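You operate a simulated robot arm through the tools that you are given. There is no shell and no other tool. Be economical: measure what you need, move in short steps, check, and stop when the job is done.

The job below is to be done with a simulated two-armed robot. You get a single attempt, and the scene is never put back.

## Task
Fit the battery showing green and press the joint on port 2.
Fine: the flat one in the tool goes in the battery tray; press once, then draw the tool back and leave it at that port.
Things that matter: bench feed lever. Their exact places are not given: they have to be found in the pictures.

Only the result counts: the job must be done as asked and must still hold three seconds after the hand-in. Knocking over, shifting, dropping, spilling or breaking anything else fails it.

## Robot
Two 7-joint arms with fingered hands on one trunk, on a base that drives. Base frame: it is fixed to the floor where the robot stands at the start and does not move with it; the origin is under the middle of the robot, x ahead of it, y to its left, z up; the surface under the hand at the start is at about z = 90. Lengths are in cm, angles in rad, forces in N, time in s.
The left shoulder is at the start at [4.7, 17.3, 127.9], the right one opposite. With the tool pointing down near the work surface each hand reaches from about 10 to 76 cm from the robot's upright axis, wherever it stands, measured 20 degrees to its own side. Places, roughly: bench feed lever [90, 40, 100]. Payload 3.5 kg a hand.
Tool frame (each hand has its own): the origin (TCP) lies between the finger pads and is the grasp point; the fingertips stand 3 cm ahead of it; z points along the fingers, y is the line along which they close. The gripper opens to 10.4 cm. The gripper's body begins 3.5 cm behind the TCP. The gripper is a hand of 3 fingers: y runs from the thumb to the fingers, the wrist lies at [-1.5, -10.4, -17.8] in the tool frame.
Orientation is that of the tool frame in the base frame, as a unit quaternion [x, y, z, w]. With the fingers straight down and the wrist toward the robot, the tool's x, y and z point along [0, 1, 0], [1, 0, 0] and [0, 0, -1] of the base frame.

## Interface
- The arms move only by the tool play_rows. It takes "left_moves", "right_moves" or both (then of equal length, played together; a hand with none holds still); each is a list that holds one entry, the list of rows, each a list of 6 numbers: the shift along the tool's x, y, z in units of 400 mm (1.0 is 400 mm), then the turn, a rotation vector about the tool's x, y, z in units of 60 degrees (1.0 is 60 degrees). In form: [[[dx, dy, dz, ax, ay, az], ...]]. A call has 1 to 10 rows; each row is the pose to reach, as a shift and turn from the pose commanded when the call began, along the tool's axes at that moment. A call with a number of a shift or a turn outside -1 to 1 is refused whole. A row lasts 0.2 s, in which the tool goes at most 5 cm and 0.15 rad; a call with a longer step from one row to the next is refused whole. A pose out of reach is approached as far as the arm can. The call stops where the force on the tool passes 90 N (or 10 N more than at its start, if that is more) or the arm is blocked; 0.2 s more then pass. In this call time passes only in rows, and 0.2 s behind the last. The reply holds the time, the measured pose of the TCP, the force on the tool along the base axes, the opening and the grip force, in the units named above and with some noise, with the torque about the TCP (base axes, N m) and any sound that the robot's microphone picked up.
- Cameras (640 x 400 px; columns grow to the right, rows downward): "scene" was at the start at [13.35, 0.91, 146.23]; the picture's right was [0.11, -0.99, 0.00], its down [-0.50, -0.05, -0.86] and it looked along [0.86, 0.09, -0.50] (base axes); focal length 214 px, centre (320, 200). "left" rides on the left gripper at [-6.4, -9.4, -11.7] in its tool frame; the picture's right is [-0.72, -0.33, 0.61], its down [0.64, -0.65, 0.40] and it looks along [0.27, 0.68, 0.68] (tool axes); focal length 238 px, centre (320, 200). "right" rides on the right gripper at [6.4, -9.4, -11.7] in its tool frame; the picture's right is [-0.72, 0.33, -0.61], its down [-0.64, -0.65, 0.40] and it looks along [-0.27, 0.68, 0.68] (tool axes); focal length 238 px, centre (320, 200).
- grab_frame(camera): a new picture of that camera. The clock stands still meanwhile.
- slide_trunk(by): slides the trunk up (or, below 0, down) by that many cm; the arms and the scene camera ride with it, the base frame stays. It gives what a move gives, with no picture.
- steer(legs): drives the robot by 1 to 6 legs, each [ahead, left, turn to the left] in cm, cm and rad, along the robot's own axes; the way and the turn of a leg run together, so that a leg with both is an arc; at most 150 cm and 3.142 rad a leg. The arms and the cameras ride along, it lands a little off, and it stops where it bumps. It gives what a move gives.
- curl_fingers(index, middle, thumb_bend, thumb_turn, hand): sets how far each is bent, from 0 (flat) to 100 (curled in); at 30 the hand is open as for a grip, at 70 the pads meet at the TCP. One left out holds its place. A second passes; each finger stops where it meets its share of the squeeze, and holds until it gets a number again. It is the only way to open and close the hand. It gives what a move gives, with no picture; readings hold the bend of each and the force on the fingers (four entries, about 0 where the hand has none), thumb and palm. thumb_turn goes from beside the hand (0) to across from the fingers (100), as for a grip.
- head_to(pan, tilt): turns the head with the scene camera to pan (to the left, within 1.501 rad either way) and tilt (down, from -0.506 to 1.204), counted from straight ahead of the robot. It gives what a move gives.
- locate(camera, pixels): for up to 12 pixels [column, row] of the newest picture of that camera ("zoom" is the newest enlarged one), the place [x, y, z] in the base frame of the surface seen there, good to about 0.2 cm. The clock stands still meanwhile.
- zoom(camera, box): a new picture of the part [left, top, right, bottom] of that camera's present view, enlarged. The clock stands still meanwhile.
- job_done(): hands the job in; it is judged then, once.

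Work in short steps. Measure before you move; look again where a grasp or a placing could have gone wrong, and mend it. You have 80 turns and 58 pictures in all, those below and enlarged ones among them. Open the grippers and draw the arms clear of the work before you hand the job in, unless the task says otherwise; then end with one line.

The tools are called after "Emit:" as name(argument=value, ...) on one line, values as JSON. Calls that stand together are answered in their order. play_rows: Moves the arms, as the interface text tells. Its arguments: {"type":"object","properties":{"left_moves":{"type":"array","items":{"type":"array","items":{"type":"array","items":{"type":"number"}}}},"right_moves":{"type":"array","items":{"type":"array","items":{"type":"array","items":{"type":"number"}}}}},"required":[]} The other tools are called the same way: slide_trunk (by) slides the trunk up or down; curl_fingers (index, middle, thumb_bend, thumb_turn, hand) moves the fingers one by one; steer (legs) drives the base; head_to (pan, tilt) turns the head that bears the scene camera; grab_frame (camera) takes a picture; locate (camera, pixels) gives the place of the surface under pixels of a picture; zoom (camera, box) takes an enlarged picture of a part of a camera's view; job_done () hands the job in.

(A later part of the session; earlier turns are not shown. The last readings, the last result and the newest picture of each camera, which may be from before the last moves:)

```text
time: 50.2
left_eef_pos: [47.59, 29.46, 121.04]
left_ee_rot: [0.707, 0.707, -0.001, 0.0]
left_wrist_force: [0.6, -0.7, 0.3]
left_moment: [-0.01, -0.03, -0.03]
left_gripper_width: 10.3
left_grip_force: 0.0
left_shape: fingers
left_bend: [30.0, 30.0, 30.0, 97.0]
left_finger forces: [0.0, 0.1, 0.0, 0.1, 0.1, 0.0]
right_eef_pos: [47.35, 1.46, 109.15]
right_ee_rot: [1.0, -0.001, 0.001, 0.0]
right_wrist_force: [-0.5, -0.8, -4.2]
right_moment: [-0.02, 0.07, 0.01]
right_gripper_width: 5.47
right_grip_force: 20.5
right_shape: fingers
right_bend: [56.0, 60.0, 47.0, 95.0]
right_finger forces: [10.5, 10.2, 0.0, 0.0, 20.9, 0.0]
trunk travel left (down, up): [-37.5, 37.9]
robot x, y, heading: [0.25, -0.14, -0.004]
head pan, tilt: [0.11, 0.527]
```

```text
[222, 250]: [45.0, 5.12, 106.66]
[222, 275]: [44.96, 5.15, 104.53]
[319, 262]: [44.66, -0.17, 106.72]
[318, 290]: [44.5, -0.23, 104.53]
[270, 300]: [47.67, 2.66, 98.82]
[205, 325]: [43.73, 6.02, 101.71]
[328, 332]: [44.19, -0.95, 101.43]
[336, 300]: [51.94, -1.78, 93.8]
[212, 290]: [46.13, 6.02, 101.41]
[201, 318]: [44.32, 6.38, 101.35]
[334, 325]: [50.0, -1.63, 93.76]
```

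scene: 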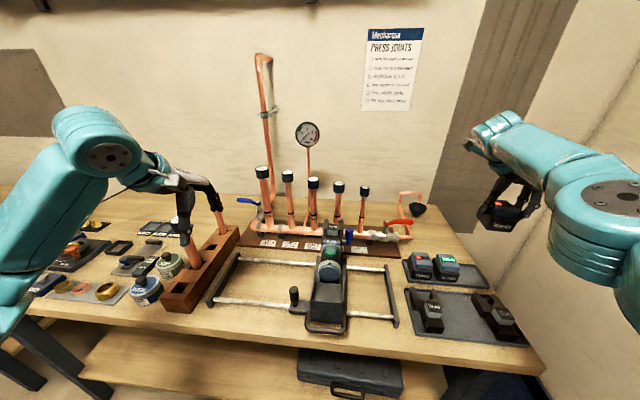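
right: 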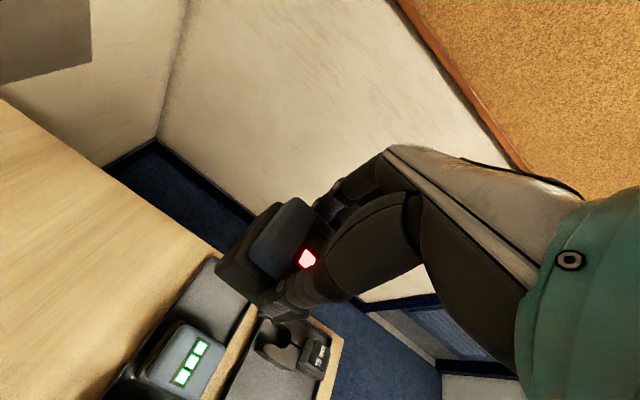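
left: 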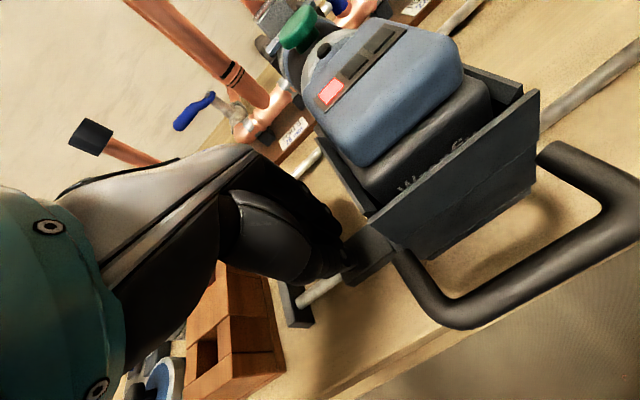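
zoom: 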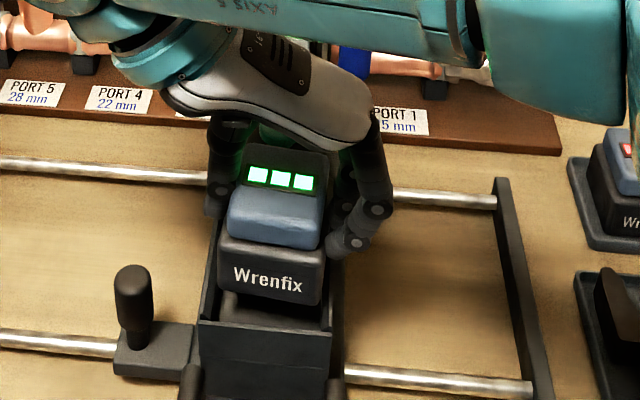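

Aligned within ~0.1 cm, with a ~0.05 rad yaw that I take out. I lower the battery into the socket, watching for resistance.

Emit:
play_rows(right_moves=[[[0, -0.001, 0.01, 0, 0, -0.045], [0, -0.001, 0.03, 0, 0, -0.045], [0, -0.001, 0.05, 0, 0, -0.045], [0, -0.001, 0.07, 0, 0, -0.045], [0, -0.001, 0.09, 0, 0, -0.045], [0, -0.001, 0.102, 0, 0, -0.045]]])

Emit:
zoom(camera="scene", box=[290, 220, 390, 320])

Emit:
locate(camera="zoom", pixels=[[225, 225], [305, 235], [265, 235], [265, 270], [225, 265], [310, 275]])

```text
time: 51.6
left_eef_pos: [47.62, 29.49, 121.18]
left_ee_rot: [0.707, 0.707, 0.0, 0.0]
left_wrist_force: [0.0, -0.3, -0.3]
left_moment: [-0.02, 0.0, 0.03]
left_gripper_width: 10.26
left_grip_force: 0.0
left_shape: fingers
left_bend: [30.0, 30.0, 30.0, 97.0]
left_finger forces: [0.0, 0.0, 0.0, 0.0, 0.0, 0.1]
right_eef_pos: [47.46, 1.38, 105.13]
right_ee_rot: [1.0, 0.023, 0.002, 0.0]
right_wrist_force: [0.5, -1.6, 3.7]
right_moment: [-0.27, 0.1, 0.01]
right_gripper_width: 5.48
right_grip_force: 25.0
right_shape: fingers
right_bend: [56.0, 60.0, 47.0, 95.0]
right_finger forces: [10.7, 19.1, 0.0, 0.1, 20.8, 0.0]
trunk travel left (down, up): [-37.5, 37.9]
robot x, y, heading: [-0.21, -0.14, 0.003]
head pan, tilt: [0.11, 0.527]
```

```text
4.00 times, centred on (340, 270) of scene
```

zoom: 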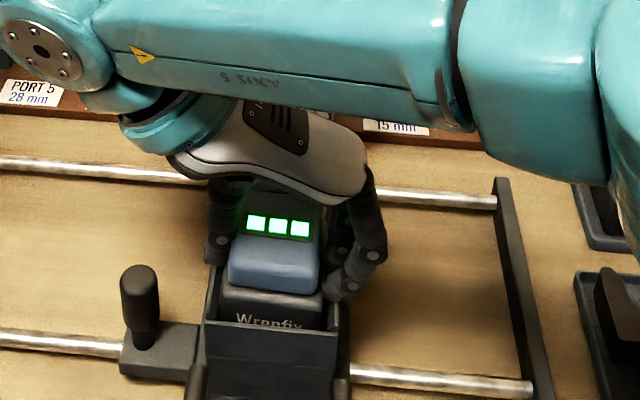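

```text
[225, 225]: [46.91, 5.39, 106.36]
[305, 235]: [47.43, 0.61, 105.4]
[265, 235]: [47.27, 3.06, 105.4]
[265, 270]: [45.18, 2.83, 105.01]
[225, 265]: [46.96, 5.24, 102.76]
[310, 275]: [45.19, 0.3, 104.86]
```

It sits nearly seated (top 105.4, wants 105.1). I push 0.4 cm further down, then release.

Emit:
play_rows(right_moves=[[[0, 0, 0.006, 0, 0, 0], [0, 0, 0.013, 0, 0, 0]]])

Emit:
curl_fingers(hand="right", index=44, middle=44, thumb_bend=38)

Emit:
play_rows(right_moves=[[[0, 0, -0.05, 0, 0, 0], [0, 0, -0.15, 0, 0, 0], [0, 0, -0.25, 0, 0, 0], [0, 0, -0.35, 0, 0, 0], [0, 0.1, -0.42, 0, 0, 0], [0, 0.2, -0.42, 0, 0, 0], [0, 0.3, -0.42, 0, 0, 0], [0, 0.4, -0.42, 0, 0, 0], [0, 0.5, -0.42, 0, 0, 0]]])

Emit:
zoom(camera="scene", box=[270, 190, 400, 320])

Emit:
locate(camera="zoom", pixels=[[310, 255], [345, 258], [330, 290], [325, 310], [308, 320], [320, 110], [270, 90], [330, 155], [200, 310], [290, 150]])

```text
time: 52.2
left_eef_pos: [47.17, 29.52, 121.19]
left_ee_rot: [0.708, 0.707, 0.001, 0.001]
left_wrist_force: [0.0, 0.1, -0.9]
left_moment: [-0.03, -0.02, 0.01]
left_gripper_width: 10.3
left_grip_force: 0.1
left_shape: fingers
left_bend: [30.0, 30.0, 30.0, 97.0]
left_finger forces: [0.0, 0.0, 0.0, 0.0, 0.0, 0.1]
right_eef_pos: [47.41, 1.39, 105.0]
right_ee_rot: [1.0, 0.022, 0.007, 0.002]
right_wrist_force: [1.5, -2.3, 43.4]
right_moment: [-1.35, -0.22, 0.09]
right_gripper_width: 5.5
right_grip_force: 46.1
right_shape: fingers
right_bend: [56.0, 60.0, 47.0, 95.0]
right_finger forces: [38.1, 31.9, 0.0, 0.1, 22.6, 0.1]
trunk travel left (down, up): [-37.5, 37.9]
robot x, y, heading: [0.33, -0.36, -0.003]
head pan, tilt: [0.11, 0.527]
```

```text
time: 53.2
left_eef_pos: [47.37, 29.53, 121.17]
left_ee_rot: [0.707, 0.707, 0.001, 0.001]
left_wrist_force: [-1.0, -0.1, -0.1]
left_moment: [0.0, -0.01, -0.02]
left_gripper_width: 10.3
left_grip_force: 0.1
left_shape: fingers
left_bend: [30.0, 30.0, 30.0, 97.0]
left_finger forces: [0.0, 0.0, 0.0, 0.0, 0.0, 0.0]
right_eef_pos: [47.48, 1.51, 104.71]
right_ee_rot: [1.0, 0.024, 0.003, 0.002]
right_wrist_force: [1.2, -0.3, 33.6]
right_moment: [-1.43, -0.03, 0.07]
right_gripper_width: 7.72
right_grip_force: 20.9
right_shape: fingers
right_bend: [42.0, 41.0, 38.0, 97.0]
right_finger forces: [19.0, 22.3, 0.0, 0.1, 0.0, 0.1]
trunk travel left (down, up): [-37.5, 37.9]
robot x, y, heading: [-0.13, 0.21, -0.002]
head pan, tilt: [0.11, 0.527]
```

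```text
time: 55.2
left_eef_pos: [47.55, 29.27, 121.07]
left_ee_rot: [0.708, 0.706, 0.0, -0.001]
left_wrist_force: [-0.1, -0.1, 0.7]
left_moment: [0.03, 0.0, -0.02]
left_gripper_width: 10.27
left_grip_force: 0.1
left_shape: fingers
left_bend: [30.0, 30.0, 30.0, 97.0]
left_finger forces: [0.0, 0.0, 0.0, 0.1, 0.0, 0.0]
right_eef_pos: [48.33, -18.5, 121.16]
right_ee_rot: [1.0, 0.024, 0.001, 0.001]
right_wrist_force: [0.5, -0.1, 0.3]
right_moment: [0.01, 0.03, 0.04]
right_gripper_width: 7.55
right_grip_force: 0.1
right_shape: fingers
right_bend: [44.0, 44.0, 38.0, 97.0]
right_finger forces: [0.0, 0.0, 0.1, 0.0, 0.1, 0.1]
trunk travel left (down, up): [-37.5, 37.9]
robot x, y, heading: [-0.03, -0.16, -0.001]
head pan, tilt: [0.11, 0.527]
```

```text
3.08 times, centred on (335, 255) of scene
```

zoom: 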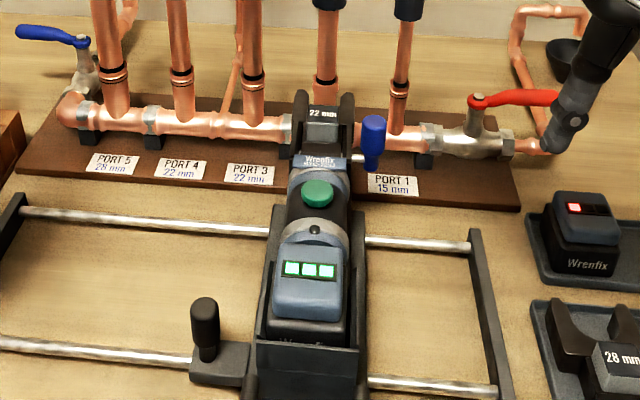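

```text
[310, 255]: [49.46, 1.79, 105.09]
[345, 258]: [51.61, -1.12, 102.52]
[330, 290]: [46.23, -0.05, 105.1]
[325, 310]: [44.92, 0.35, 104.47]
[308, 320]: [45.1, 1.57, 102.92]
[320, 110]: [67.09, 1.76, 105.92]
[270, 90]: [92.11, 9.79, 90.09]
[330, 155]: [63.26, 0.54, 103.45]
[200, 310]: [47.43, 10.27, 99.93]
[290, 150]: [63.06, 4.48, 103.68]
```

The green battery is seated (top 105.1). I check the fork vs pipe alignment again.

Emit:
locate(camera="zoom", pixels=[[297, 100], [302, 97], [307, 100], [340, 100], [347, 98], [352, 100], [326, 60], [316, 60], [337, 60], [318, 193], [306, 112], [338, 114]])

```text
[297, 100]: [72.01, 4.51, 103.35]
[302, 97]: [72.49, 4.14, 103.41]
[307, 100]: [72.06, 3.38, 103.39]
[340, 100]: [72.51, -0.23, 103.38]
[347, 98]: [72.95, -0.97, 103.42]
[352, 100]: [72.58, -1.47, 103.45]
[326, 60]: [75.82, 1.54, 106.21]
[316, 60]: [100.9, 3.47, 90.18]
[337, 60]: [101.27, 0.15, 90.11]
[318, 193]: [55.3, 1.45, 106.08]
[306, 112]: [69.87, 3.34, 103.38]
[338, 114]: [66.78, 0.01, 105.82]
```

Fork centre 1.52 vs pipe 1.5: aligned. I move the right hand aside, and bring the left hand above the loop handle bar (x≈39.7, y≈1.5) with fingers pre-bent to fit inside the loop.

Emit:
play_rows(left_moves=[[[-0.116, -0.033, 0, 0, 0, 0], [-0.232, -0.066, 0, 0, 0, 0], [-0.348, -0.1, 0, 0, 0, 0], [-0.464, -0.132, 0, 0, 0, 0], [-0.58, -0.165, 0, 0, 0, 0], [-0.697, -0.195, 0, 0, 0, 0], [-0.697, -0.195, 0.1, 0, 0, 0], [-0.697, -0.195, 0.2, 0, 0, 0], [-0.697, -0.195, 0.3, 0, 0, 0]]], right_moves=[[[0, 0.05, 0, 0, 0, 0], [0, 0.1, 0, 0, 0, 0], [0, 0.15, 0, 0, 0, 0], [0, 0.2, 0, 0, 0, 0], [0, 0.25, 0, 0, 0, 0], [0, 0.3, 0, 0, 0, 0], [0, 0.3, 0, 0, 0, 0], [0, 0.3, 0, 0, 0, 0], [0, 0.3, 0, 0, 0, 0]]])

Emit:
curl_fingers(hand="left", index=55, middle=55, thumb_bend=36)

Emit:
grab_frame(camera="left")

```text
time: 57.2
left_eef_pos: [39.88, 1.58, 109.11]
left_ee_rot: [0.708, 0.706, 0.0, 0.0]
left_wrist_force: [0.5, -0.3, -0.2]
left_moment: [-0.03, 0.01, -0.01]
left_gripper_width: 10.29
left_grip_force: 0.1
left_shape: fingers
left_bend: [30.0, 30.0, 30.0, 97.0]
left_finger forces: [0.0, 0.0, 0.0, 0.1, 0.0, 0.0]
right_eef_pos: [48.94, -30.47, 121.35]
right_ee_rot: [1.0, 0.023, 0.001, 0.0]
right_wrist_force: [-0.5, -0.2, 0.3]
right_moment: [-0.01, -0.01, 0.0]
right_gripper_width: 7.53
right_grip_force: 0.1
right_shape: fingers
right_bend: [44.0, 44.0, 38.0, 97.0]
right_finger forces: [0.1, 0.0, 0.0, 0.1, 0.0, 0.1]
trunk travel left (down, up): [-37.5, 37.9]
robot x, y, heading: [0.02, 0.13, -0.006]
head pan, tilt: [0.11, 0.527]
```

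```text
time: 58.2
left_eef_pos: [39.79, 1.48, 109.03]
left_ee_rot: [0.707, 0.708, 0.0, 0.001]
left_wrist_force: [-0.8, 0.3, 0.4]
left_moment: [-0.03, 0.02, -0.01]
left_gripper_width: 6.42
left_grip_force: 0.1
left_shape: fingers
left_bend: [55.0, 55.0, 36.0, 97.0]
left_finger forces: [0.1, 0.0, 0.1, 0.0, 0.0, 0.1]
right_eef_pos: [48.95, -30.55, 121.2]
right_ee_rot: [1.0, 0.024, 0.0, -0.001]
right_wrist_force: [-0.9, 0.1, 0.3]
right_moment: [0.01, -0.02, -0.02]
right_gripper_width: 7.57
right_grip_force: 0.1
right_shape: fingers
right_bend: [44.0, 44.0, 38.0, 97.0]
right_finger forces: [0.0, 0.0, 0.1, 0.0, 0.0, 0.1]
trunk travel left (down, up): [-37.5, 37.9]
robot x, y, heading: [0.18, -0.18, -0.004]
head pan, tilt: [0.11, 0.527]
```

```text
11 pictures are left
```

left: 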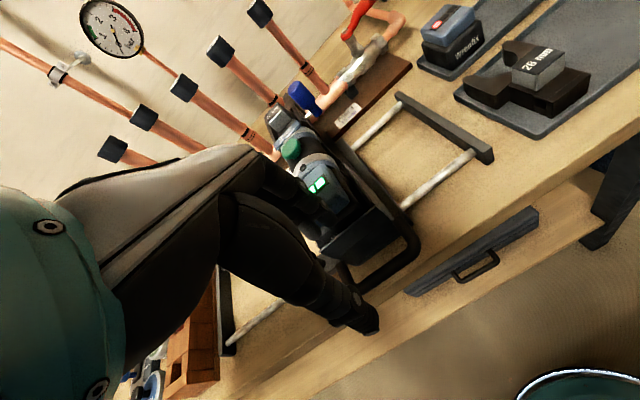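

Fingers' knuckles would hit the box inside the loop in this orientation. Better plan: the right hand (yawed, thumb side) pushes the bar from behind with the thumb, and later hooks it from inside. I retract the left arm and bring the right hand behind the bar, up high.

Emit:
play_rows(left_moves=[[[0, 0, -0.1, 0, 0, 0], [0, 0, -0.2, 0, 0, 0], [0, 0, -0.3, 0, 0, 0], [0.1, 0.02, -0.3, 0, 0, 0], [0.2, 0.04, -0.3, 0, 0, 0], [0.3, 0.06, -0.3, 0, 0, 0], [0.4, 0.08, -0.3, 0, 0, 0], [0.5, 0.1, -0.3, 0, 0, 0], [0.6, 0.12, -0.3, 0, 0, 0], [0.7, 0.14, -0.3, 0, 0, 0]]], right_moves=[[[-0.05, 0, 0, 0, 0, 0.045], [-0.1, 0, 0, 0, 0, 0.045], [-0.15, -0.08, 0, 0, 0, 0.045], [-0.2, -0.16, 0, 0, 0, 0.045], [-0.25, -0.25, 0, 0, 0, 0.045], [-0.3, -0.34, 0, 0, 0, 0.045], [-0.3, -0.43, 0, 0, 0, 0.045], [-0.3, -0.52, 0, 0, 0, 0.045], [-0.3, -0.61, 0, 0, 0, 0.045], [-0.3, -0.6875, 0, 0, 0, 0.045]]])

Emit:
curl_fingers(hand="right", index=30, middle=30, thumb_bend=36)

```text
time: 60.4
left_eef_pos: [45.24, 29.74, 121.25]
left_ee_rot: [0.707, 0.707, 0.0, 0.0]
left_wrist_force: [0.1, 0.4, -0.3]
left_moment: [-0.02, 0.02, -0.03]
left_gripper_width: 6.39
left_grip_force: 0.1
left_shape: fingers
left_bend: [55.0, 55.0, 36.0, 97.0]
left_finger forces: [0.0, 0.0, 0.0, 0.1, 0.0, 0.1]
right_eef_pos: [35.76, -3.18, 121.36]
right_ee_rot: [1.0, 0.0, 0.001, 0.0]
right_wrist_force: [-0.2, -1.4, -0.7]
right_moment: [-0.02, -0.02, -0.02]
right_gripper_width: 7.54
right_grip_force: 0.0
right_shape: fingers
right_bend: [44.0, 44.0, 38.0, 97.0]
right_finger forces: [0.1, 0.0, 0.0, 0.0, 0.1, 0.0]
trunk travel left (down, up): [-37.5, 37.9]
robot x, y, heading: [0.23, -0.12, 0.001]
head pan, tilt: [0.11, 0.527]
```

```text
time: 61.4
left_eef_pos: [45.4, 29.4, 121.24]
left_ee_rot: [0.708, 0.707, 0.0, 0.0]
left_wrist_force: [-0.3, 0.6, -0.5]
left_moment: [-0.03, 0.04, -0.02]
left_gripper_width: 6.42
left_grip_force: 0.1
left_shape: fingers
left_bend: [55.0, 55.0, 36.0, 97.0]
left_finger forces: [0.0, 0.0, 0.0, 0.1, 0.1, 0.0]
right_eef_pos: [35.8, -3.38, 121.32]
right_ee_rot: [1.0, 0.001, 0.002, 0.0]
right_wrist_force: [0.5, -1.1, -0.2]
right_moment: [-0.01, 0.0, 0.02]
right_gripper_width: 9.49
right_grip_force: 0.2
right_shape: fingers
right_bend: [30.0, 30.0, 36.0, 97.0]
right_finger forces: [0.0, 0.1, 0.1, 0.1, 0.0, 0.1]
trunk travel left (down, up): [-37.5, 37.9]
robot x, y, heading: [0.07, -0.11, -0.001]
head pan, tilt: [0.11, 0.527]
```

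The right hand is behind the bar (x 35.8). I descend to z≈98 and look.

Emit:
play_rows(right_moves=[[[0, 0, 0.11, 0, 0, 0], [0, 0, 0.22, 0, 0, 0], [0, 0, 0.33, 0, 0, 0], [0, 0, 0.44, 0, 0, 0], [0, 0, 0.54, 0, 0, 0], [0, 0, 0.583, 0, 0, 0]]])

Emit:
zoom(camera="scene", box=[250, 190, 420, 370])

```text
time: 62.8
left_eef_pos: [45.37, 29.56, 121.15]
left_ee_rot: [0.708, 0.707, 0.0, 0.0]
left_wrist_force: [-0.1, 0.2, 0.2]
left_moment: [0.0, -0.02, 0.04]
left_gripper_width: 6.41
left_grip_force: 0.1
left_shape: fingers
left_bend: [55.0, 55.0, 36.0, 97.0]
left_finger forces: [0.0, 0.1, 0.1, 0.0, 0.0, 0.1]
right_eef_pos: [35.68, -3.46, 97.99]
right_ee_rot: [1.0, 0.0, 0.001, -0.001]
right_wrist_force: [0.1, -0.1, 0.2]
right_moment: [0.0, -0.03, -0.04]
right_gripper_width: 9.52
right_grip_force: 0.0
right_shape: fingers
right_bend: [30.0, 30.0, 36.0, 97.0]
right_finger forces: [0.1, 0.0, 0.0, 0.0, 0.1, 0.1]
trunk travel left (down, up): [-37.5, 37.9]
robot x, y, heading: [0.15, -0.32, -0.002]
head pan, tilt: [0.11, 0.527]
```

```text
2.22 times, centred on (335, 280) of scene
```

zoom: 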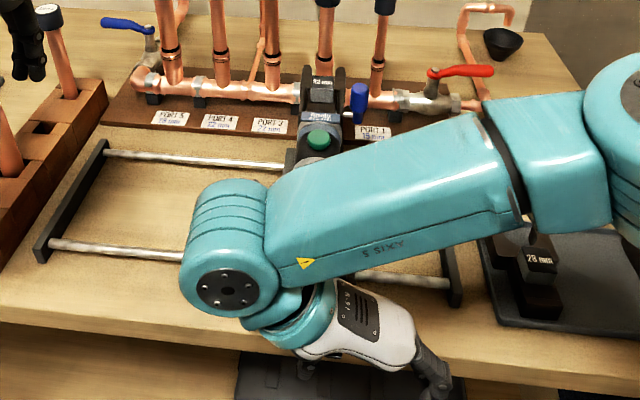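

I push forward: contact expected at TCP x≈38; first to x≈40.

Emit:
play_rows(right_moves=[[[0.04, 0, 0, 0, 0, 0], [0.06, 0, 0, 0, 0, 0], [0.08, 0, 0, 0, 0, 0], [0.1, 0, 0, 0, 0, 0]]])

Emit:
zoom(camera="scene", box=[290, 180, 380, 260])

Emit:
locate(camera="zoom", pixels=[[272, 160], [350, 160], [300, 200], [310, 300], [325, 110], [280, 150], [340, 150]])

```text
time: 63.8
left_eef_pos: [45.33, 29.55, 121.26]
left_ee_rot: [0.707, 0.707, 0.0, 0.0]
left_wrist_force: [0.0, -0.7, 0.4]
left_moment: [0.01, 0.0, 0.0]
left_gripper_width: 6.4
left_grip_force: 0.1
left_shape: fingers
left_bend: [55.0, 55.0, 36.0, 97.0]
left_finger forces: [0.0, 0.0, 0.0, 0.1, 0.0, 0.0]
right_eef_pos: [39.68, -3.5, 98.1]
right_ee_rot: [1.0, 0.001, 0.002, 0.0]
right_wrist_force: [-0.7, -0.2, -0.2]
right_moment: [0.0, 0.03, 0.04]
right_gripper_width: 9.54
right_grip_force: 0.5
right_shape: fingers
right_bend: [30.0, 30.0, 36.0, 98.0]
right_finger forces: [0.1, 0.0, 0.1, 0.0, 1.0, 0.1]
trunk travel left (down, up): [-37.5, 37.9]
robot x, y, heading: [0.38, 0.1, 0.003]
head pan, tilt: [0.11, 0.527]
```

```text
5.00 times, centred on (335, 220) of scene
```

zoom: 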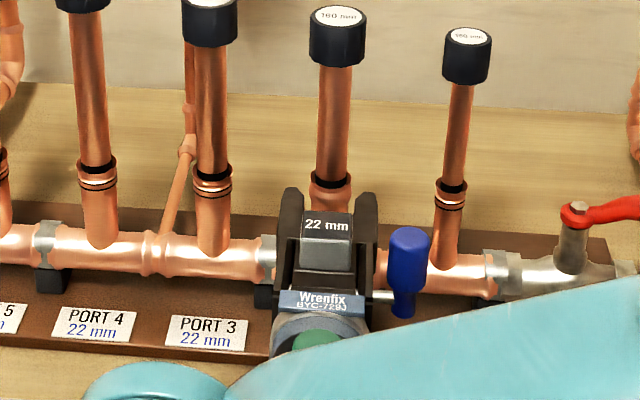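

```text
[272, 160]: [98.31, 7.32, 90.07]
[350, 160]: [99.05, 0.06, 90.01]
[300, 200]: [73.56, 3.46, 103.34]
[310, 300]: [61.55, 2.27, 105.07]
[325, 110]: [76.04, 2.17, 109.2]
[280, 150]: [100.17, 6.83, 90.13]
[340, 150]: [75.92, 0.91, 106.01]
```

Contact has begun (thumb 1 N) and the tool is sliding. I push on in small steps until resistance.

Emit:
play_rows(right_moves=[[[0.0125, 0, 0, 0, 0, 0], [0.025, 0, 0, 0, 0, 0], [0.0375, 0, 0, 0, 0, 0], [0.05, 0, 0, 0, 0, 0]]])

Emit:
locate(camera="scene", pixels=[[320, 200]])

```text
time: 64.8
left_eef_pos: [45.29, 29.48, 121.16]
left_ee_rot: [0.707, 0.707, 0.0, 0.0]
left_wrist_force: [1.0, -0.1, -0.5]
left_moment: [0.02, -0.02, 0.01]
left_gripper_width: 6.4
left_grip_force: 0.0
left_shape: fingers
left_bend: [55.0, 55.0, 36.0, 97.0]
left_finger forces: [0.0, 0.1, 0.1, 0.0, 0.0, 0.0]
right_eef_pos: [41.56, -3.53, 97.86]
right_ee_rot: [1.0, -0.001, 0.001, 0.0]
right_wrist_force: [-1.3, 0.1, 0.2]
right_moment: [0.03, 0.02, 0.04]
right_gripper_width: 9.54
right_grip_force: 0.9
right_shape: fingers
right_bend: [30.0, 30.0, 36.0, 98.0]
right_finger forces: [0.0, 0.0, 0.0, 0.1, 1.4, 0.0]
trunk travel left (down, up): [-37.5, 37.9]
robot x, y, heading: [0.16, 0.05, -0.001]
head pan, tilt: [0.11, 0.527]
```

```text
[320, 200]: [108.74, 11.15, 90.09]
```

Free sliding (1.4 N). I push another 2 cm, watching force.

Emit:
play_rows(right_moves=[[[0.0125, 0, 0, 0, 0, 0], [0.025, 0, 0, 0, 0, 0], [0.0375, 0, 0, 0, 0, 0], [0.05, 0, 0, 0, 0, 0]]])

Emit:
zoom(camera="scene", box=[300, 185, 370, 250])

Emit:
locate(camera="zoom", pixels=[[250, 175], [345, 180], [305, 190], [300, 250], [262, 200], [345, 200]])

```text
time: 65.8
left_eef_pos: [45.37, 29.54, 121.22]
left_ee_rot: [0.708, 0.707, 0.0, -0.001]
left_wrist_force: [0.7, -0.4, 0.1]
left_moment: [0.0, -0.02, -0.01]
left_gripper_width: 6.42
left_grip_force: 0.1
left_shape: fingers
left_bend: [55.0, 55.0, 36.0, 97.0]
left_finger forces: [0.0, 0.0, 0.1, 0.0, 0.0, 0.0]
right_eef_pos: [43.73, -3.67, 98.09]
right_ee_rot: [1.0, 0.0, 0.001, 0.0]
right_wrist_force: [-0.8, -0.4, -0.8]
right_moment: [0.0, 0.01, 0.06]
right_gripper_width: 9.53
right_grip_force: 0.4
right_shape: fingers
right_bend: [30.0, 30.0, 36.0, 98.0]
right_finger forces: [0.0, 0.0, 0.0, 0.1, 0.8, 0.0]
trunk travel left (down, up): [-37.5, 37.9]
robot x, y, heading: [-0.02, -0.16, -0.002]
head pan, tilt: [0.11, 0.527]
```

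```text
6.15 times, centred on (335, 218) of scene
```

zoom: 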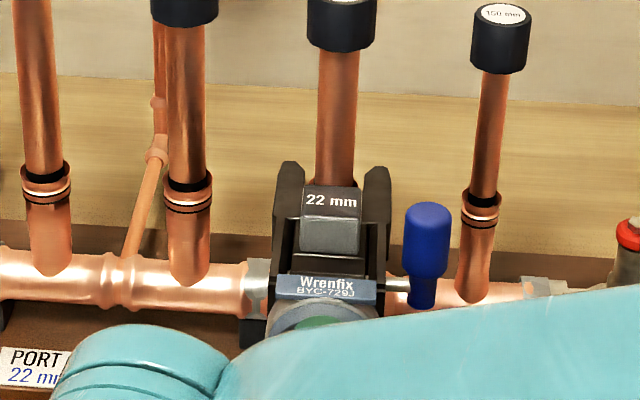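

```text
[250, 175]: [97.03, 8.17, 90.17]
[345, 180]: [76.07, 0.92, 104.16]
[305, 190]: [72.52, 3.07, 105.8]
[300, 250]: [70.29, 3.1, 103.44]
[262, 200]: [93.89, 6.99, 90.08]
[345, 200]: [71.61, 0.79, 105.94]
```

Emit:
locate(camera="zoom", pixels=[[290, 168], [377, 173], [283, 172], [388, 180], [330, 200], [335, 160]])

Emit:
play_rows(right_moves=[[[0.01, 0, 0, 0, 0, 0], [0.02, 0, 0, 0, 0, 0], [0.03, 0, 0, 0, 0, 0]]])

```text
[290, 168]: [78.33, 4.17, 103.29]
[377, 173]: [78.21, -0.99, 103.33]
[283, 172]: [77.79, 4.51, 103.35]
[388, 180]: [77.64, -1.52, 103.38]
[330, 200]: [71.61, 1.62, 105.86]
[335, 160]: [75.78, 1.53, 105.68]
```

```text
time: 66.6
left_eef_pos: [45.26, 29.6, 121.34]
left_ee_rot: [0.706, 0.708, 0.0, 0.0]
left_wrist_force: [0.0, 0.1, -0.3]
left_moment: [-0.01, -0.01, 0.01]
left_gripper_width: 6.42
left_grip_force: 0.1
left_shape: fingers
left_bend: [55.0, 55.0, 36.0, 97.0]
left_finger forces: [0.0, 0.0, 0.0, 0.0, 0.0, 0.0]
right_eef_pos: [44.62, -3.6, 98.02]
right_ee_rot: [1.0, 0.001, 0.0, 0.0]
right_wrist_force: [-11.9, -0.7, 2.0]
right_moment: [0.1, 0.07, 0.58]
right_gripper_width: 9.62
right_grip_force: 5.5
right_shape: fingers
right_bend: [30.0, 30.0, 35.0, 100.0]
right_finger forces: [0.0, 0.1, 0.0, 0.0, 11.5, 0.0]
trunk travel left (down, up): [-37.5, 37.9]
robot x, y, heading: [0.28, 0.16, 0.002]
head pan, tilt: [0.11, 0.527]
```

Fork tips had reached x 78.3, past the pipe, and now resistance rises to 12 N: the stop/pipe is reached. A small extra nudge to confirm.

Emit:
play_rows(right_moves=[[[0.006, 0, 0, 0, 0, 0], [0.012, 0, 0, 0, 0, 0]]])

```text
time: 67.2
left_eef_pos: [45.13, 29.56, 121.36]
left_ee_rot: [0.707, 0.707, 0.001, 0.001]
left_wrist_force: [-0.6, -0.1, -0.4]
left_moment: [-0.03, -0.01, 0.0]
left_gripper_width: 6.4
left_grip_force: 0.0
left_shape: fingers
left_bend: [55.0, 55.0, 36.0, 97.0]
left_finger forces: [0.0, 0.0, 0.1, 0.0, 0.0, 0.0]
right_eef_pos: [45.08, -3.55, 98.01]
right_ee_rot: [1.0, 0.0, 0.0, 0.0]
right_wrist_force: [-16.6, -0.8, -1.0]
right_moment: [0.0, 0.09, 0.8]
right_gripper_width: 9.69
right_grip_force: 7.9
right_shape: fingers
right_bend: [30.0, 30.0, 34.0, 100.0]
right_finger forces: [0.1, 0.1, 0.0, 0.0, 15.1, 0.1]
trunk travel left (down, up): [-37.5, 37.9]
robot x, y, heading: [0.47, -0.2, -0.003]
head pan, tilt: [0.11, 0.527]
```

Firmly at the stop. I back off and raise the right hand, close its fingers into a poker, and locate the button.

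Emit:
play_rows(right_moves=[[[-0.05, 0, 0, 0, 0, 0], [-0.1, 0, 0, 0, 0, 0], [-0.1, 0, -0.1, 0, 0, 0], [-0.1, 0, -0.2, 0, 0, 0], [-0.1, 0, -0.3, 0, 0, 0], [-0.1, 0, -0.4, 0, 0, 0], [-0.1, 0, -0.5, 0, 0, 0], [-0.1, 0.1, -0.5, 0, 0, 0], [-0.1, 0.2, -0.5, 0, 0, 0], [-0.1, 0.3, -0.5, 0, 0, 0]]])

Emit:
curl_fingers(hand="right", index=70, middle=70, thumb_bend=70)

Emit:
zoom(camera="scene", box=[280, 180, 390, 310])

```text
time: 69.4
left_eef_pos: [45.44, 29.28, 121.32]
left_ee_rot: [0.708, 0.706, 0.0, 0.0]
left_wrist_force: [0.1, 0.3, -0.9]
left_moment: [0.02, 0.01, 0.0]
left_gripper_width: 6.39
left_grip_force: 0.1
left_shape: fingers
left_bend: [55.0, 55.0, 36.0, 97.0]
left_finger forces: [0.0, 0.0, 0.0, 0.1, 0.0, 0.1]
right_eef_pos: [41.45, -15.77, 117.97]
right_ee_rot: [1.0, 0.0, 0.001, 0.0]
right_wrist_force: [-0.3, -0.3, -0.1]
right_moment: [0.05, -0.04, 0.06]
right_gripper_width: 9.59
right_grip_force: 0.1
right_shape: fingers
right_bend: [30.0, 30.0, 36.0, 98.0]
right_finger forces: [0.1, 0.1, 0.1, 0.0, 0.0, 0.0]
trunk travel left (down, up): [-37.5, 37.9]
robot x, y, heading: [0.21, 0.11, -0.0]
head pan, tilt: [0.11, 0.527]
```

```text
time: 70.4
left_eef_pos: [45.37, 29.6, 121.35]
left_ee_rot: [0.707, 0.707, 0.0, 0.0]
left_wrist_force: [0.0, 0.1, 0.7]
left_moment: [-0.01, 0.01, 0.01]
left_gripper_width: 6.4
left_grip_force: 0.1
left_shape: fingers
left_bend: [55.0, 55.0, 36.0, 97.0]
left_finger forces: [0.1, 0.0, 0.0, 0.0, 0.0, 0.0]
right_eef_pos: [41.26, -15.59, 117.95]
right_ee_rot: [1.0, 0.0, 0.002, 0.001]
right_wrist_force: [-0.6, 0.3, 0.1]
right_moment: [-0.02, 0.04, 0.0]
right_gripper_width: 0.16
right_grip_force: 0.0
right_shape: fingers
right_bend: [70.0, 70.0, 70.0, 98.0]
right_finger forces: [0.0, 0.1, 0.0, 0.0, 0.1, 0.0]
trunk travel left (down, up): [-37.5, 37.9]
robot x, y, heading: [0.16, -0.01, -0.002]
head pan, tilt: [0.11, 0.527]
```

```text
3.08 times, centred on (335, 245) of scene
```

zoom: 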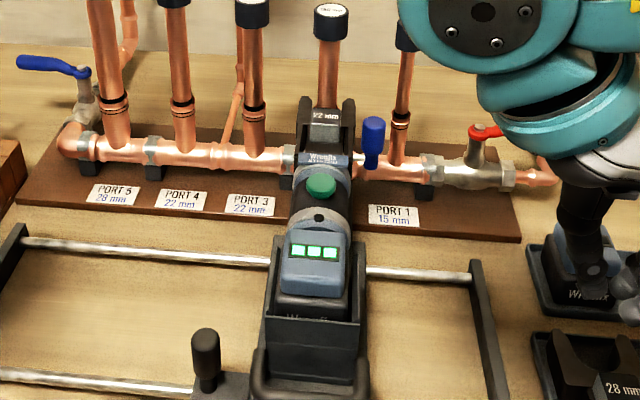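

I locate the button (321,187), pin, label, battery and loop bar.

Emit:
locate(camera="zoom", pixels=[[321, 180], [321, 187], [312, 187], [331, 187], [321, 194], [325, 117], [374, 130], [318, 250], [305, 100], [346, 102], [310, 390], [316, 322]])

```text
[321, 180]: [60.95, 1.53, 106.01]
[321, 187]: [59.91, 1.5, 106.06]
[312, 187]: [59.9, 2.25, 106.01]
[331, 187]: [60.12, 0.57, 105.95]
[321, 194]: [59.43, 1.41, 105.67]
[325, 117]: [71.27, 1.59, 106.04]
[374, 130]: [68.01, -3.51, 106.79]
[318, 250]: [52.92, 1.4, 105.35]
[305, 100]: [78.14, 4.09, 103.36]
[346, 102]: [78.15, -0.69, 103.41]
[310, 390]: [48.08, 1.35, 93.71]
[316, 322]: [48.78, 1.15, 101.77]
```

Button centre (60.4, 1.5), top z 106.05; fork tips at x 78.15 around the pipe. I bring the poker hand above the button.

Emit:
play_rows(right_moves=[[[0.08, -0.07, 0, 0, 0, 0], [0.16, -0.14, 0, 0, 0, 0], [0.24, -0.21, 0, 0, 0, 0], [0.32, -0.28, 0, 0, 0, 0], [0.4, -0.35, 0, 0, 0, 0], [0.4785, -0.4275, 0, 0, 0, 0], [0.4785, -0.4275, 0.08, 0, 0, 0], [0.4785, -0.4275, 0.15, 0, 0, 0]]])

Emit:
zoom(camera="scene", box=[280, 180, 390, 290])

```text
time: 72.2
left_eef_pos: [45.47, 29.34, 121.17]
left_ee_rot: [0.708, 0.706, 0.0, -0.002]
left_wrist_force: [0.2, 0.3, -0.5]
left_moment: [-0.02, 0.03, -0.04]
left_gripper_width: 6.38
left_grip_force: 0.1
left_shape: fingers
left_bend: [55.0, 55.0, 36.0, 97.0]
left_finger forces: [0.0, 0.0, 0.1, 0.0, 0.0, 0.0]
right_eef_pos: [56.31, -5.26, 112.6]
right_ee_rot: [1.0, 0.0, 0.0, -0.001]
right_wrist_force: [1.4, -0.4, -0.2]
right_moment: [0.01, 0.05, 0.02]
right_gripper_width: 0.11
right_grip_force: 0.0
right_shape: fingers
right_bend: [70.0, 70.0, 70.0, 98.0]
right_finger forces: [0.1, 0.0, 0.0, 0.1, 0.0, 0.1]
right hand out of reach, approached as far as the arm can: row 5, 6, 7, 8
trunk travel left (down, up): [-37.5, 37.9]
robot x, y, heading: [0.24, -0.19, -0.004]
head pan, tilt: [0.11, 0.527]
```

```text
3.64 times, centred on (335, 235) of scene
```

zoom: 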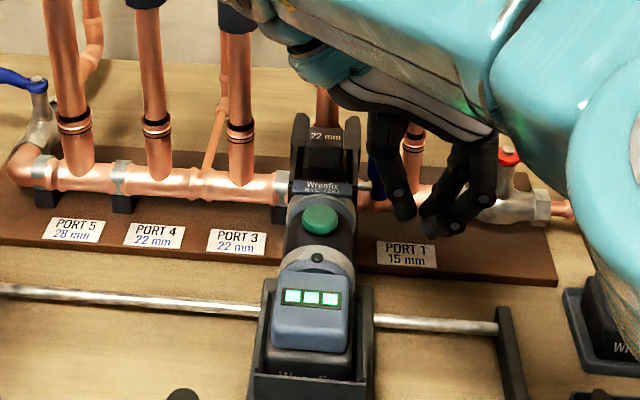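

Out of reach at this yaw; yaw doesn't matter for pressing, so I turn the hand back to the standard orientation (wrist toward the robot).

Emit:
play_rows(right_moves=[[[0, 0, -0.05, 0, 0, -0.13], [0, 0, -0.08, 0, 0, -0.26], [0, 0, -0.08, 0, 0, -0.39], [0, 0, -0.08, 0, 0, -0.52], [0, 0, -0.08, 0, 0, -0.65], [0, 0, -0.08, 0, 0, -0.78]]])

Emit:
play_rows(right_moves=[[[0, 0, 0, 0, 0, -0.13], [0, 0, 0, 0, 0, -0.26], [0, 0, 0, 0, 0, -0.39], [0, 0, 0, 0, 0, -0.52], [0, 0, 0, 0, 0, -0.65], [0, 0, 0, 0, 0, -0.72]]])

```text
time: 73.6
left_eef_pos: [45.34, 29.49, 121.29]
left_ee_rot: [0.708, 0.707, 0.0, 0.0]
left_wrist_force: [0.3, -0.2, 0.2]
left_moment: [-0.03, 0.01, 0.03]
left_gripper_width: 6.41
left_grip_force: 0.1
left_shape: fingers
left_bend: [55.0, 55.0, 36.0, 97.0]
left_finger forces: [0.0, 0.0, 0.0, 0.0, 0.0, 0.1]
right_eef_pos: [56.05, -4.81, 115.99]
right_ee_rot: [0.917, 0.399, 0.001, 0.001]
right_wrist_force: [0.0, 0.4, 1.1]
right_moment: [-0.03, -0.02, -0.02]
right_gripper_width: 0.09
right_grip_force: 0.0
right_shape: fingers
right_bend: [70.0, 70.0, 70.0, 98.0]
right_finger forces: [0.0, 0.1, 0.0, 0.0, 0.1, 0.1]
trunk travel left (down, up): [-37.5, 37.9]
robot x, y, heading: [-0.17, -0.25, 0.001]
head pan, tilt: [0.11, 0.527]
```

```text
time: 75.0
left_eef_pos: [45.3, 29.48, 121.3]
left_ee_rot: [0.708, 0.706, -0.001, 0.0]
left_wrist_force: [-0.6, -0.7, 0.0]
left_moment: [0.02, 0.02, -0.01]
left_gripper_width: 6.38
left_grip_force: 0.1
left_shape: fingers
left_bend: [55.0, 55.0, 36.0, 97.0]
left_finger forces: [0.0, 0.0, 0.0, 0.1, 0.1, 0.0]
right_eef_pos: [56.12, -4.92, 115.97]
right_ee_rot: [0.706, 0.708, 0.002, 0.001]
right_wrist_force: [-0.4, -0.6, -0.6]
right_moment: [0.01, 0.02, -0.02]
right_gripper_width: 0.1
right_grip_force: 0.1
right_shape: fingers
right_bend: [70.0, 70.0, 70.0, 98.0]
right_finger forces: [0.0, 0.0, 0.0, 0.1, 0.0, 0.0]
trunk travel left (down, up): [-37.5, 37.9]
robot x, y, heading: [0.12, -0.21, -0.0]
head pan, tilt: [0.11, 0.527]
```

Now over the button (60.4, 1.5) at z≈111, then a look.

Emit:
play_rows(right_moves=[[[0.08, 0.054, 0, 0, 0, 0], [0.16, 0.107, 0, 0, 0, 0], [0.16, 0.107, 0.06, 0, 0, 0], [0.16, 0.107, 0.12, 0, 0, 0]]])

Emit:
zoom(camera="scene", box=[280, 180, 390, 290])

```text
time: 76.0
left_eef_pos: [45.28, 29.55, 121.34]
left_ee_rot: [0.708, 0.707, 0.0, 0.0]
left_wrist_force: [-0.3, -0.1, 1.1]
left_moment: [0.0, 0.0, 0.0]
left_gripper_width: 6.4
left_grip_force: 0.1
left_shape: fingers
left_bend: [55.0, 55.0, 36.0, 97.0]
left_finger forces: [0.0, 0.0, 0.0, 0.0, 0.0, 0.1]
right_eef_pos: [60.13, 1.42, 111.17]
right_ee_rot: [0.707, 0.707, 0.001, 0.0]
right_wrist_force: [0.5, 0.6, 0.0]
right_moment: [0.03, 0.03, 0.04]
right_gripper_width: 0.14
right_grip_force: 0.0
right_shape: fingers
right_bend: [70.0, 70.0, 70.0, 98.0]
right_finger forces: [0.0, 0.0, 0.0, 0.0, 0.0, 0.0]
trunk travel left (down, up): [-37.5, 37.9]
robot x, y, heading: [0.21, -0.25, 0.001]
head pan, tilt: [0.11, 0.527]
```

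```text
3.64 times, centred on (335, 235) of scene
```

zoom: 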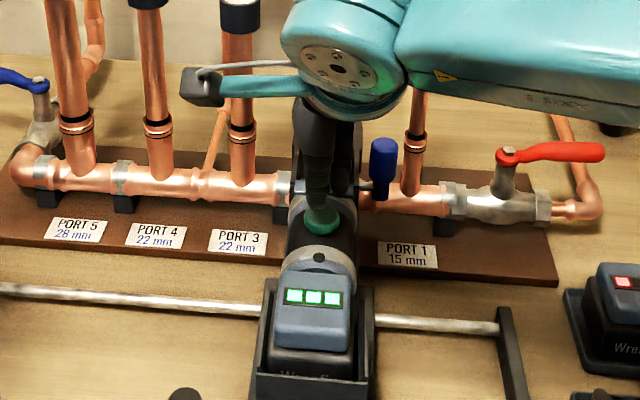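

The fingertips are right over the button. I press down once, slowly, to about 0.7 cm past contact.

Emit:
play_rows(right_moves=[[[0, 0.005, 0.035, 0, 0, 0], [0, 0.005, 0.053, 0, 0, 0], [0, 0.005, 0.063, 0, 0, 0], [0, 0.005, 0.072, 0, 0, 0]]])

```text
time: 77.0
left_eef_pos: [45.3, 29.52, 121.32]
left_ee_rot: [0.707, 0.707, 0.0, 0.0]
left_wrist_force: [-0.5, 0.6, -0.3]
left_moment: [-0.02, 0.0, -0.01]
left_gripper_width: 6.39
left_grip_force: 0.1
left_shape: fingers
left_bend: [55.0, 55.0, 36.0, 97.0]
left_finger forces: [0.0, 0.0, 0.1, 0.0, 0.1, 0.0]
right_eef_pos: [60.55, 1.32, 108.3]
right_ee_rot: [0.707, 0.707, 0.002, 0.001]
right_wrist_force: [1.4, 0.1, 3.5]
right_moment: [0.0, -0.07, -0.01]
right_gripper_width: 0.03
right_grip_force: 1.8
right_shape: fingers
right_bend: [70.0, 70.0, 70.0, 98.0]
right_finger forces: [3.2, 0.5, 0.1, 0.0, 0.1, 0.0]
trunk travel left (down, up): [-37.5, 37.9]
robot x, y, heading: [0.21, 0.01, -0.002]
head pan, tilt: [0.11, 0.527]
heard: click
```

A click was heard at 3.5 N. I hold and listen for the press cycle.

Emit:
play_rows(right_moves=[[[0, 0, 0, 0, 0, 0], [0, 0, 0, 0, 0, 0], [0, 0, 0, 0, 0, 0], [0, 0, 0, 0, 0, 0], [0, 0, 0, 0, 0, 0], [0, 0, 0, 0, 0, 0], [0, 0, 0, 0, 0, 0], [0, 0, 0, 0, 0, 0], [0, 0, 0, 0, 0, 0], [0, 0, 0, 0, 0, 0]]])

```text
time: 79.2
left_eef_pos: [45.24, 29.55, 121.27]
left_ee_rot: [0.708, 0.706, 0.0, 0.0]
left_wrist_force: [0.5, 0.1, 0.1]
left_moment: [0.02, 0.0, 0.01]
left_gripper_width: 6.41
left_grip_force: 0.2
left_shape: fingers
left_bend: [55.0, 55.0, 36.0, 97.0]
left_finger forces: [0.0, 0.0, 0.0, 0.1, 0.0, 0.0]
right_eef_pos: [60.48, 1.56, 108.24]
right_ee_rot: [0.707, 0.708, 0.001, 0.002]
right_wrist_force: [0.8, -0.4, 7.8]
right_moment: [0.09, -0.14, -0.04]
right_gripper_width: 0.02
right_grip_force: 3.5
right_shape: fingers
right_bend: [70.0, 70.0, 70.0, 98.0]
right_finger forces: [6.0, 0.8, 0.1, 0.0, 0.1, 0.0]
trunk travel left (down, up): [-37.5, 37.9]
robot x, y, heading: [0.0, 0.01, -0.0]
head pan, tilt: [0.11, 0.527]
```

I lift off and move clear to see the joint.

Emit:
play_rows(right_moves=[[[0, 0, -0.05, 0, 0, 0], [0, 0, -0.15, 0, 0, 0], [0, 0, -0.25, 0, 0, 0], [-0.1, -0.03, -0.28, 0, 0, 0], [-0.2, -0.08, -0.28, 0, 0, 0], [-0.3, -0.15, -0.28, 0, 0, 0], [-0.4, -0.22, -0.28, 0, 0, 0], [-0.5, -0.3, -0.28, 0, 0, 0]]])

Emit:
zoom(camera="scene", box=[305, 185, 375, 250])

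```text
refused: row 8 steps farther than a row can; nothing moved
```

```text
6.15 times, centred on (340, 218) of scene
```

zoom: 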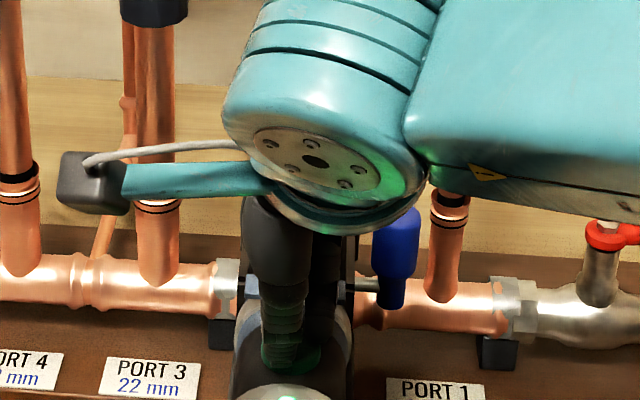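

That move was refused (step too long). I redo it with shorter steps.

Emit:
play_rows(right_moves=[[[0, 0, -0.05, 0, 0, 0], [0, 0, -0.15, 0, 0, 0], [0, 0, -0.25, 0, 0, 0], [-0.1, -0.03, -0.28, 0, 0, 0], [-0.2, -0.08, -0.28, 0, 0, 0], [-0.3, -0.14, -0.28, 0, 0, 0], [-0.4, -0.2, -0.28, 0, 0, 0], [-0.48, -0.26, -0.28, 0, 0, 0]]])

Emit:
zoom(camera="scene", box=[300, 185, 370, 250])

```text
time: 81.0
left_eef_pos: [45.37, 29.43, 121.36]
left_ee_rot: [0.708, 0.706, 0.0, -0.001]
left_wrist_force: [0.2, -0.4, 0.4]
left_moment: [0.0, -0.01, 0.01]
left_gripper_width: 6.44
left_grip_force: 0.0
left_shape: fingers
left_bend: [55.0, 55.0, 36.0, 97.0]
left_finger forces: [0.0, 0.0, 0.1, 0.0, 0.1, 0.0]
right_eef_pos: [49.95, -17.8, 119.41]
right_ee_rot: [0.707, 0.707, 0.001, 0.001]
right_wrist_force: [-0.4, 0.1, 0.0]
right_moment: [0.0, -0.02, -0.01]
right_gripper_width: 0.09
right_grip_force: 0.1
right_shape: fingers
right_bend: [70.0, 70.0, 70.0, 98.0]
right_finger forces: [0.0, 0.1, 0.1, 0.0, 0.0, 0.1]
trunk travel left (down, up): [-37.5, 37.9]
robot x, y, heading: [0.13, -0.03, -0.005]
head pan, tilt: [0.11, 0.527]
```

```text
6.15 times, centred on (335, 218) of scene
```

zoom: 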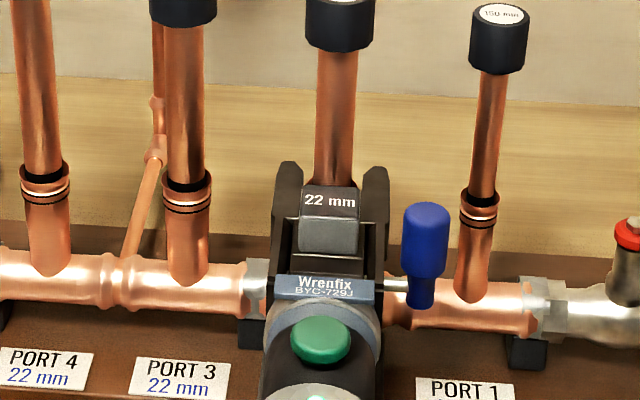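

The tool's collar light is now lit, so the cycle ran; the bead is hidden behind the jaw block. Now I draw the tool back: I yaw the right hand again and bring its thumb over the inside of the loop (bar now ≈44.7, box wall ≈48.8).

Emit:
play_rows(right_moves=[[[0.06, -0.015, 0, 0, 0, 0.14], [0.12, -0.03, 0, 0, 0, 0.28], [0.18, -0.045, 0, 0, 0, 0.42], [0.25, -0.06, 0, 0, 0, 0.56], [0.32, -0.075, 0, 0, 0, 0.7], [0.38, -0.09, 0, 0, 0, 0.84]]])

Emit:
play_rows(right_moves=[[[0, 0, 0, 0, 0, 0.14], [0, 0, 0, 0, 0, 0.28], [0, 0, 0, 0, 0, 0.42], [0, 0, 0, 0, 0, 0.56], [0, 0, 0, 0, 0, 0.66]]])

Emit:
curl_fingers(hand="right", index=30, middle=30, thumb_bend=36)

```text
time: 82.4
left_eef_pos: [45.38, 29.62, 121.18]
left_ee_rot: [0.707, 0.707, 0.0, 0.0]
left_wrist_force: [-0.3, -0.4, -0.2]
left_moment: [-0.05, -0.01, 0.02]
left_gripper_width: 6.4
left_grip_force: 0.1
left_shape: fingers
left_bend: [55.0, 55.0, 36.0, 97.0]
left_finger forces: [0.1, 0.1, 0.1, 0.0, 0.0, 0.1]
right_eef_pos: [46.37, -2.2, 119.3]
right_ee_rot: [0.941, 0.337, 0.001, 0.002]
right_wrist_force: [0.0, 0.1, -0.6]
right_moment: [0.0, -0.01, 0.0]
right_gripper_width: 0.1
right_grip_force: 0.1
right_shape: fingers
right_bend: [70.0, 70.0, 70.0, 98.0]
right_finger forces: [0.1, 0.0, 0.0, 0.0, 0.1, 0.0]
trunk travel left (down, up): [-37.5, 37.9]
robot x, y, heading: [0.01, -0.1, -0.002]
head pan, tilt: [0.11, 0.527]
```

```text
time: 83.6
left_eef_pos: [45.22, 29.63, 121.29]
left_ee_rot: [0.707, 0.707, 0.0, -0.001]
left_wrist_force: [-1.0, 0.0, 0.2]
left_moment: [0.03, 0.0, 0.01]
left_gripper_width: 6.41
left_grip_force: 0.0
left_shape: fingers
left_bend: [55.0, 55.0, 36.0, 97.0]
left_finger forces: [0.0, 0.0, 0.1, 0.0, 0.1, 0.1]
right_eef_pos: [46.45, -2.28, 119.45]
right_ee_rot: [1.0, 0.0, 0.001, 0.0]
right_wrist_force: [0.8, 0.3, 0.1]
right_moment: [-0.02, 0.04, -0.01]
right_gripper_width: 0.11
right_grip_force: 0.0
right_shape: fingers
right_bend: [70.0, 70.0, 70.0, 98.0]
right_finger forces: [0.1, 0.0, 0.0, 0.0, 0.1, 0.0]
trunk travel left (down, up): [-37.5, 37.9]
robot x, y, heading: [-0.06, 0.14, -0.002]
head pan, tilt: [0.11, 0.527]
```

```text
time: 84.6
left_eef_pos: [45.25, 29.56, 121.28]
left_ee_rot: [0.707, 0.707, 0.0, 0.0]
left_wrist_force: [0.2, 0.0, 0.3]
left_moment: [-0.02, -0.01, 0.0]
left_gripper_width: 6.39
left_grip_force: 0.1
left_shape: fingers
left_bend: [55.0, 55.0, 36.0, 97.0]
left_finger forces: [0.1, 0.2, 0.0, 0.1, 0.0, 0.1]
right_eef_pos: [46.57, -2.39, 119.39]
right_ee_rot: [1.0, 0.0, 0.0, 0.0]
right_wrist_force: [-0.3, 0.4, 0.1]
right_moment: [0.05, -0.04, 0.0]
right_gripper_width: 9.51
right_grip_force: 0.1
right_shape: fingers
right_bend: [30.0, 30.0, 36.0, 98.0]
right_finger forces: [0.1, 0.0, 0.1, 0.0, 0.0, 0.0]
trunk travel left (down, up): [-37.5, 37.9]
robot x, y, heading: [0.09, -0.1, -0.005]
head pan, tilt: [0.11, 0.527]
```

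I descend to z≈105 and check the thumb tip against the loop gap.

Emit:
play_rows(right_moves=[[[0, 0, 0.11, 0, 0, 0], [0, 0, 0.22, 0, 0, 0], [0, 0, 0.33, 0, 0, 0], [0, 0, 0.365, 0, 0, 0]]])

Emit:
zoom(camera="scene", box=[290, 230, 380, 330])

```text
time: 85.6
left_eef_pos: [45.33, 29.51, 121.37]
left_ee_rot: [0.708, 0.706, 0.0, 0.0]
left_wrist_force: [0.0, -0.6, -0.9]
left_moment: [0.01, -0.02, 0.03]
left_gripper_width: 6.39
left_grip_force: 0.1
left_shape: fingers
left_bend: [55.0, 55.0, 36.0, 97.0]
left_finger forces: [0.0, 0.0, 0.0, 0.1, 0.1, 0.1]
right_eef_pos: [46.67, -2.42, 104.66]
right_ee_rot: [1.0, 0.0, 0.002, 0.0]
right_wrist_force: [-0.6, 0.0, -0.8]
right_moment: [-0.01, -0.01, -0.03]
right_gripper_width: 9.53
right_grip_force: 0.0
right_shape: fingers
right_bend: [30.0, 30.0, 36.0, 98.0]
right_finger forces: [0.0, 0.0, 0.1, 0.1, 0.0, 0.0]
trunk travel left (down, up): [-37.5, 37.9]
robot x, y, heading: [-0.28, 0.03, -0.003]
head pan, tilt: [0.11, 0.527]
```

```text
4.00 times, centred on (335, 280) of scene
```

zoom: 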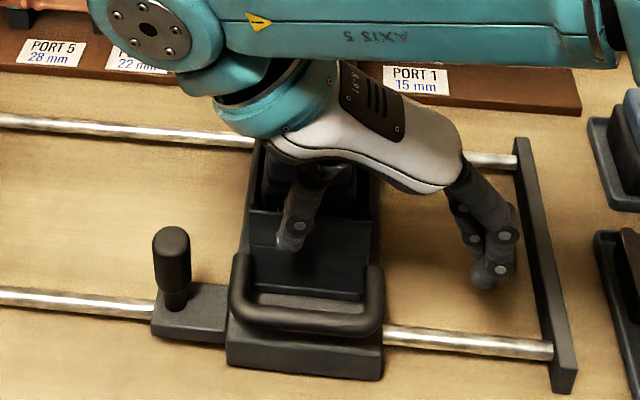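

Thumb tip at (290,245), bar at (310,318), box wall at (310,225). I locate them.

Emit:
locate(camera="zoom", pixels=[[290, 245], [298, 225], [282, 238], [312, 228], [305, 200], [310, 318], [310, 308], [320, 222], [245, 275], [375, 285], [300, 280], [490, 280]])

```text
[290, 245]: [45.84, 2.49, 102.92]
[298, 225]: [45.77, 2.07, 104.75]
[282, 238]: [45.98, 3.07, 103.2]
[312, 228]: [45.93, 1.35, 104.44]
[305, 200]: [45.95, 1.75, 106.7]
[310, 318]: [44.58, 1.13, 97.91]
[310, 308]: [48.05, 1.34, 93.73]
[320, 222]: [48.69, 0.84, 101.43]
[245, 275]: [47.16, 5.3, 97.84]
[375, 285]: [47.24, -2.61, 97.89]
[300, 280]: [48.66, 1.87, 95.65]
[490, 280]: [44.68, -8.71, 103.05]
```

The thumb (x 45.8–47.4) fits the gap 45.4–48.7. I shift +0.3 in x, lower it into the loop (TCP z≈98.8).

Emit:
play_rows(right_moves=[[[0.006, 0.01, 0.04, 0, 0, 0], [0.006, 0.01, 0.08, 0, 0, 0], [0.006, 0.01, 0.12, 0, 0, 0], [0.006, 0.01, 0.147, 0, 0, 0]]])

```text
time: 86.6
left_eef_pos: [45.34, 29.54, 121.22]
left_ee_rot: [0.708, 0.706, 0.0, 0.0]
left_wrist_force: [0.5, -1.0, -0.8]
left_moment: [0.02, 0.0, -0.02]
left_gripper_width: 6.38
left_grip_force: 0.1
left_shape: fingers
left_bend: [55.0, 55.0, 36.0, 97.0]
left_finger forces: [0.0, 0.0, 0.0, 0.0, 0.0, 0.0]
right_eef_pos: [46.87, -2.95, 98.82]
right_ee_rot: [1.0, 0.0, 0.001, 0.0]
right_wrist_force: [0.4, 0.0, -0.2]
right_moment: [0.0, 0.02, 0.01]
right_gripper_width: 9.54
right_grip_force: 0.1
right_shape: fingers
right_bend: [30.0, 30.0, 36.0, 98.0]
right_finger forces: [0.0, 0.1, 0.0, 0.0, 0.0, 0.0]
trunk travel left (down, up): [-37.5, 37.9]
robot x, y, heading: [0.05, -0.09, -0.003]
head pan, tilt: [0.11, 0.527]
```

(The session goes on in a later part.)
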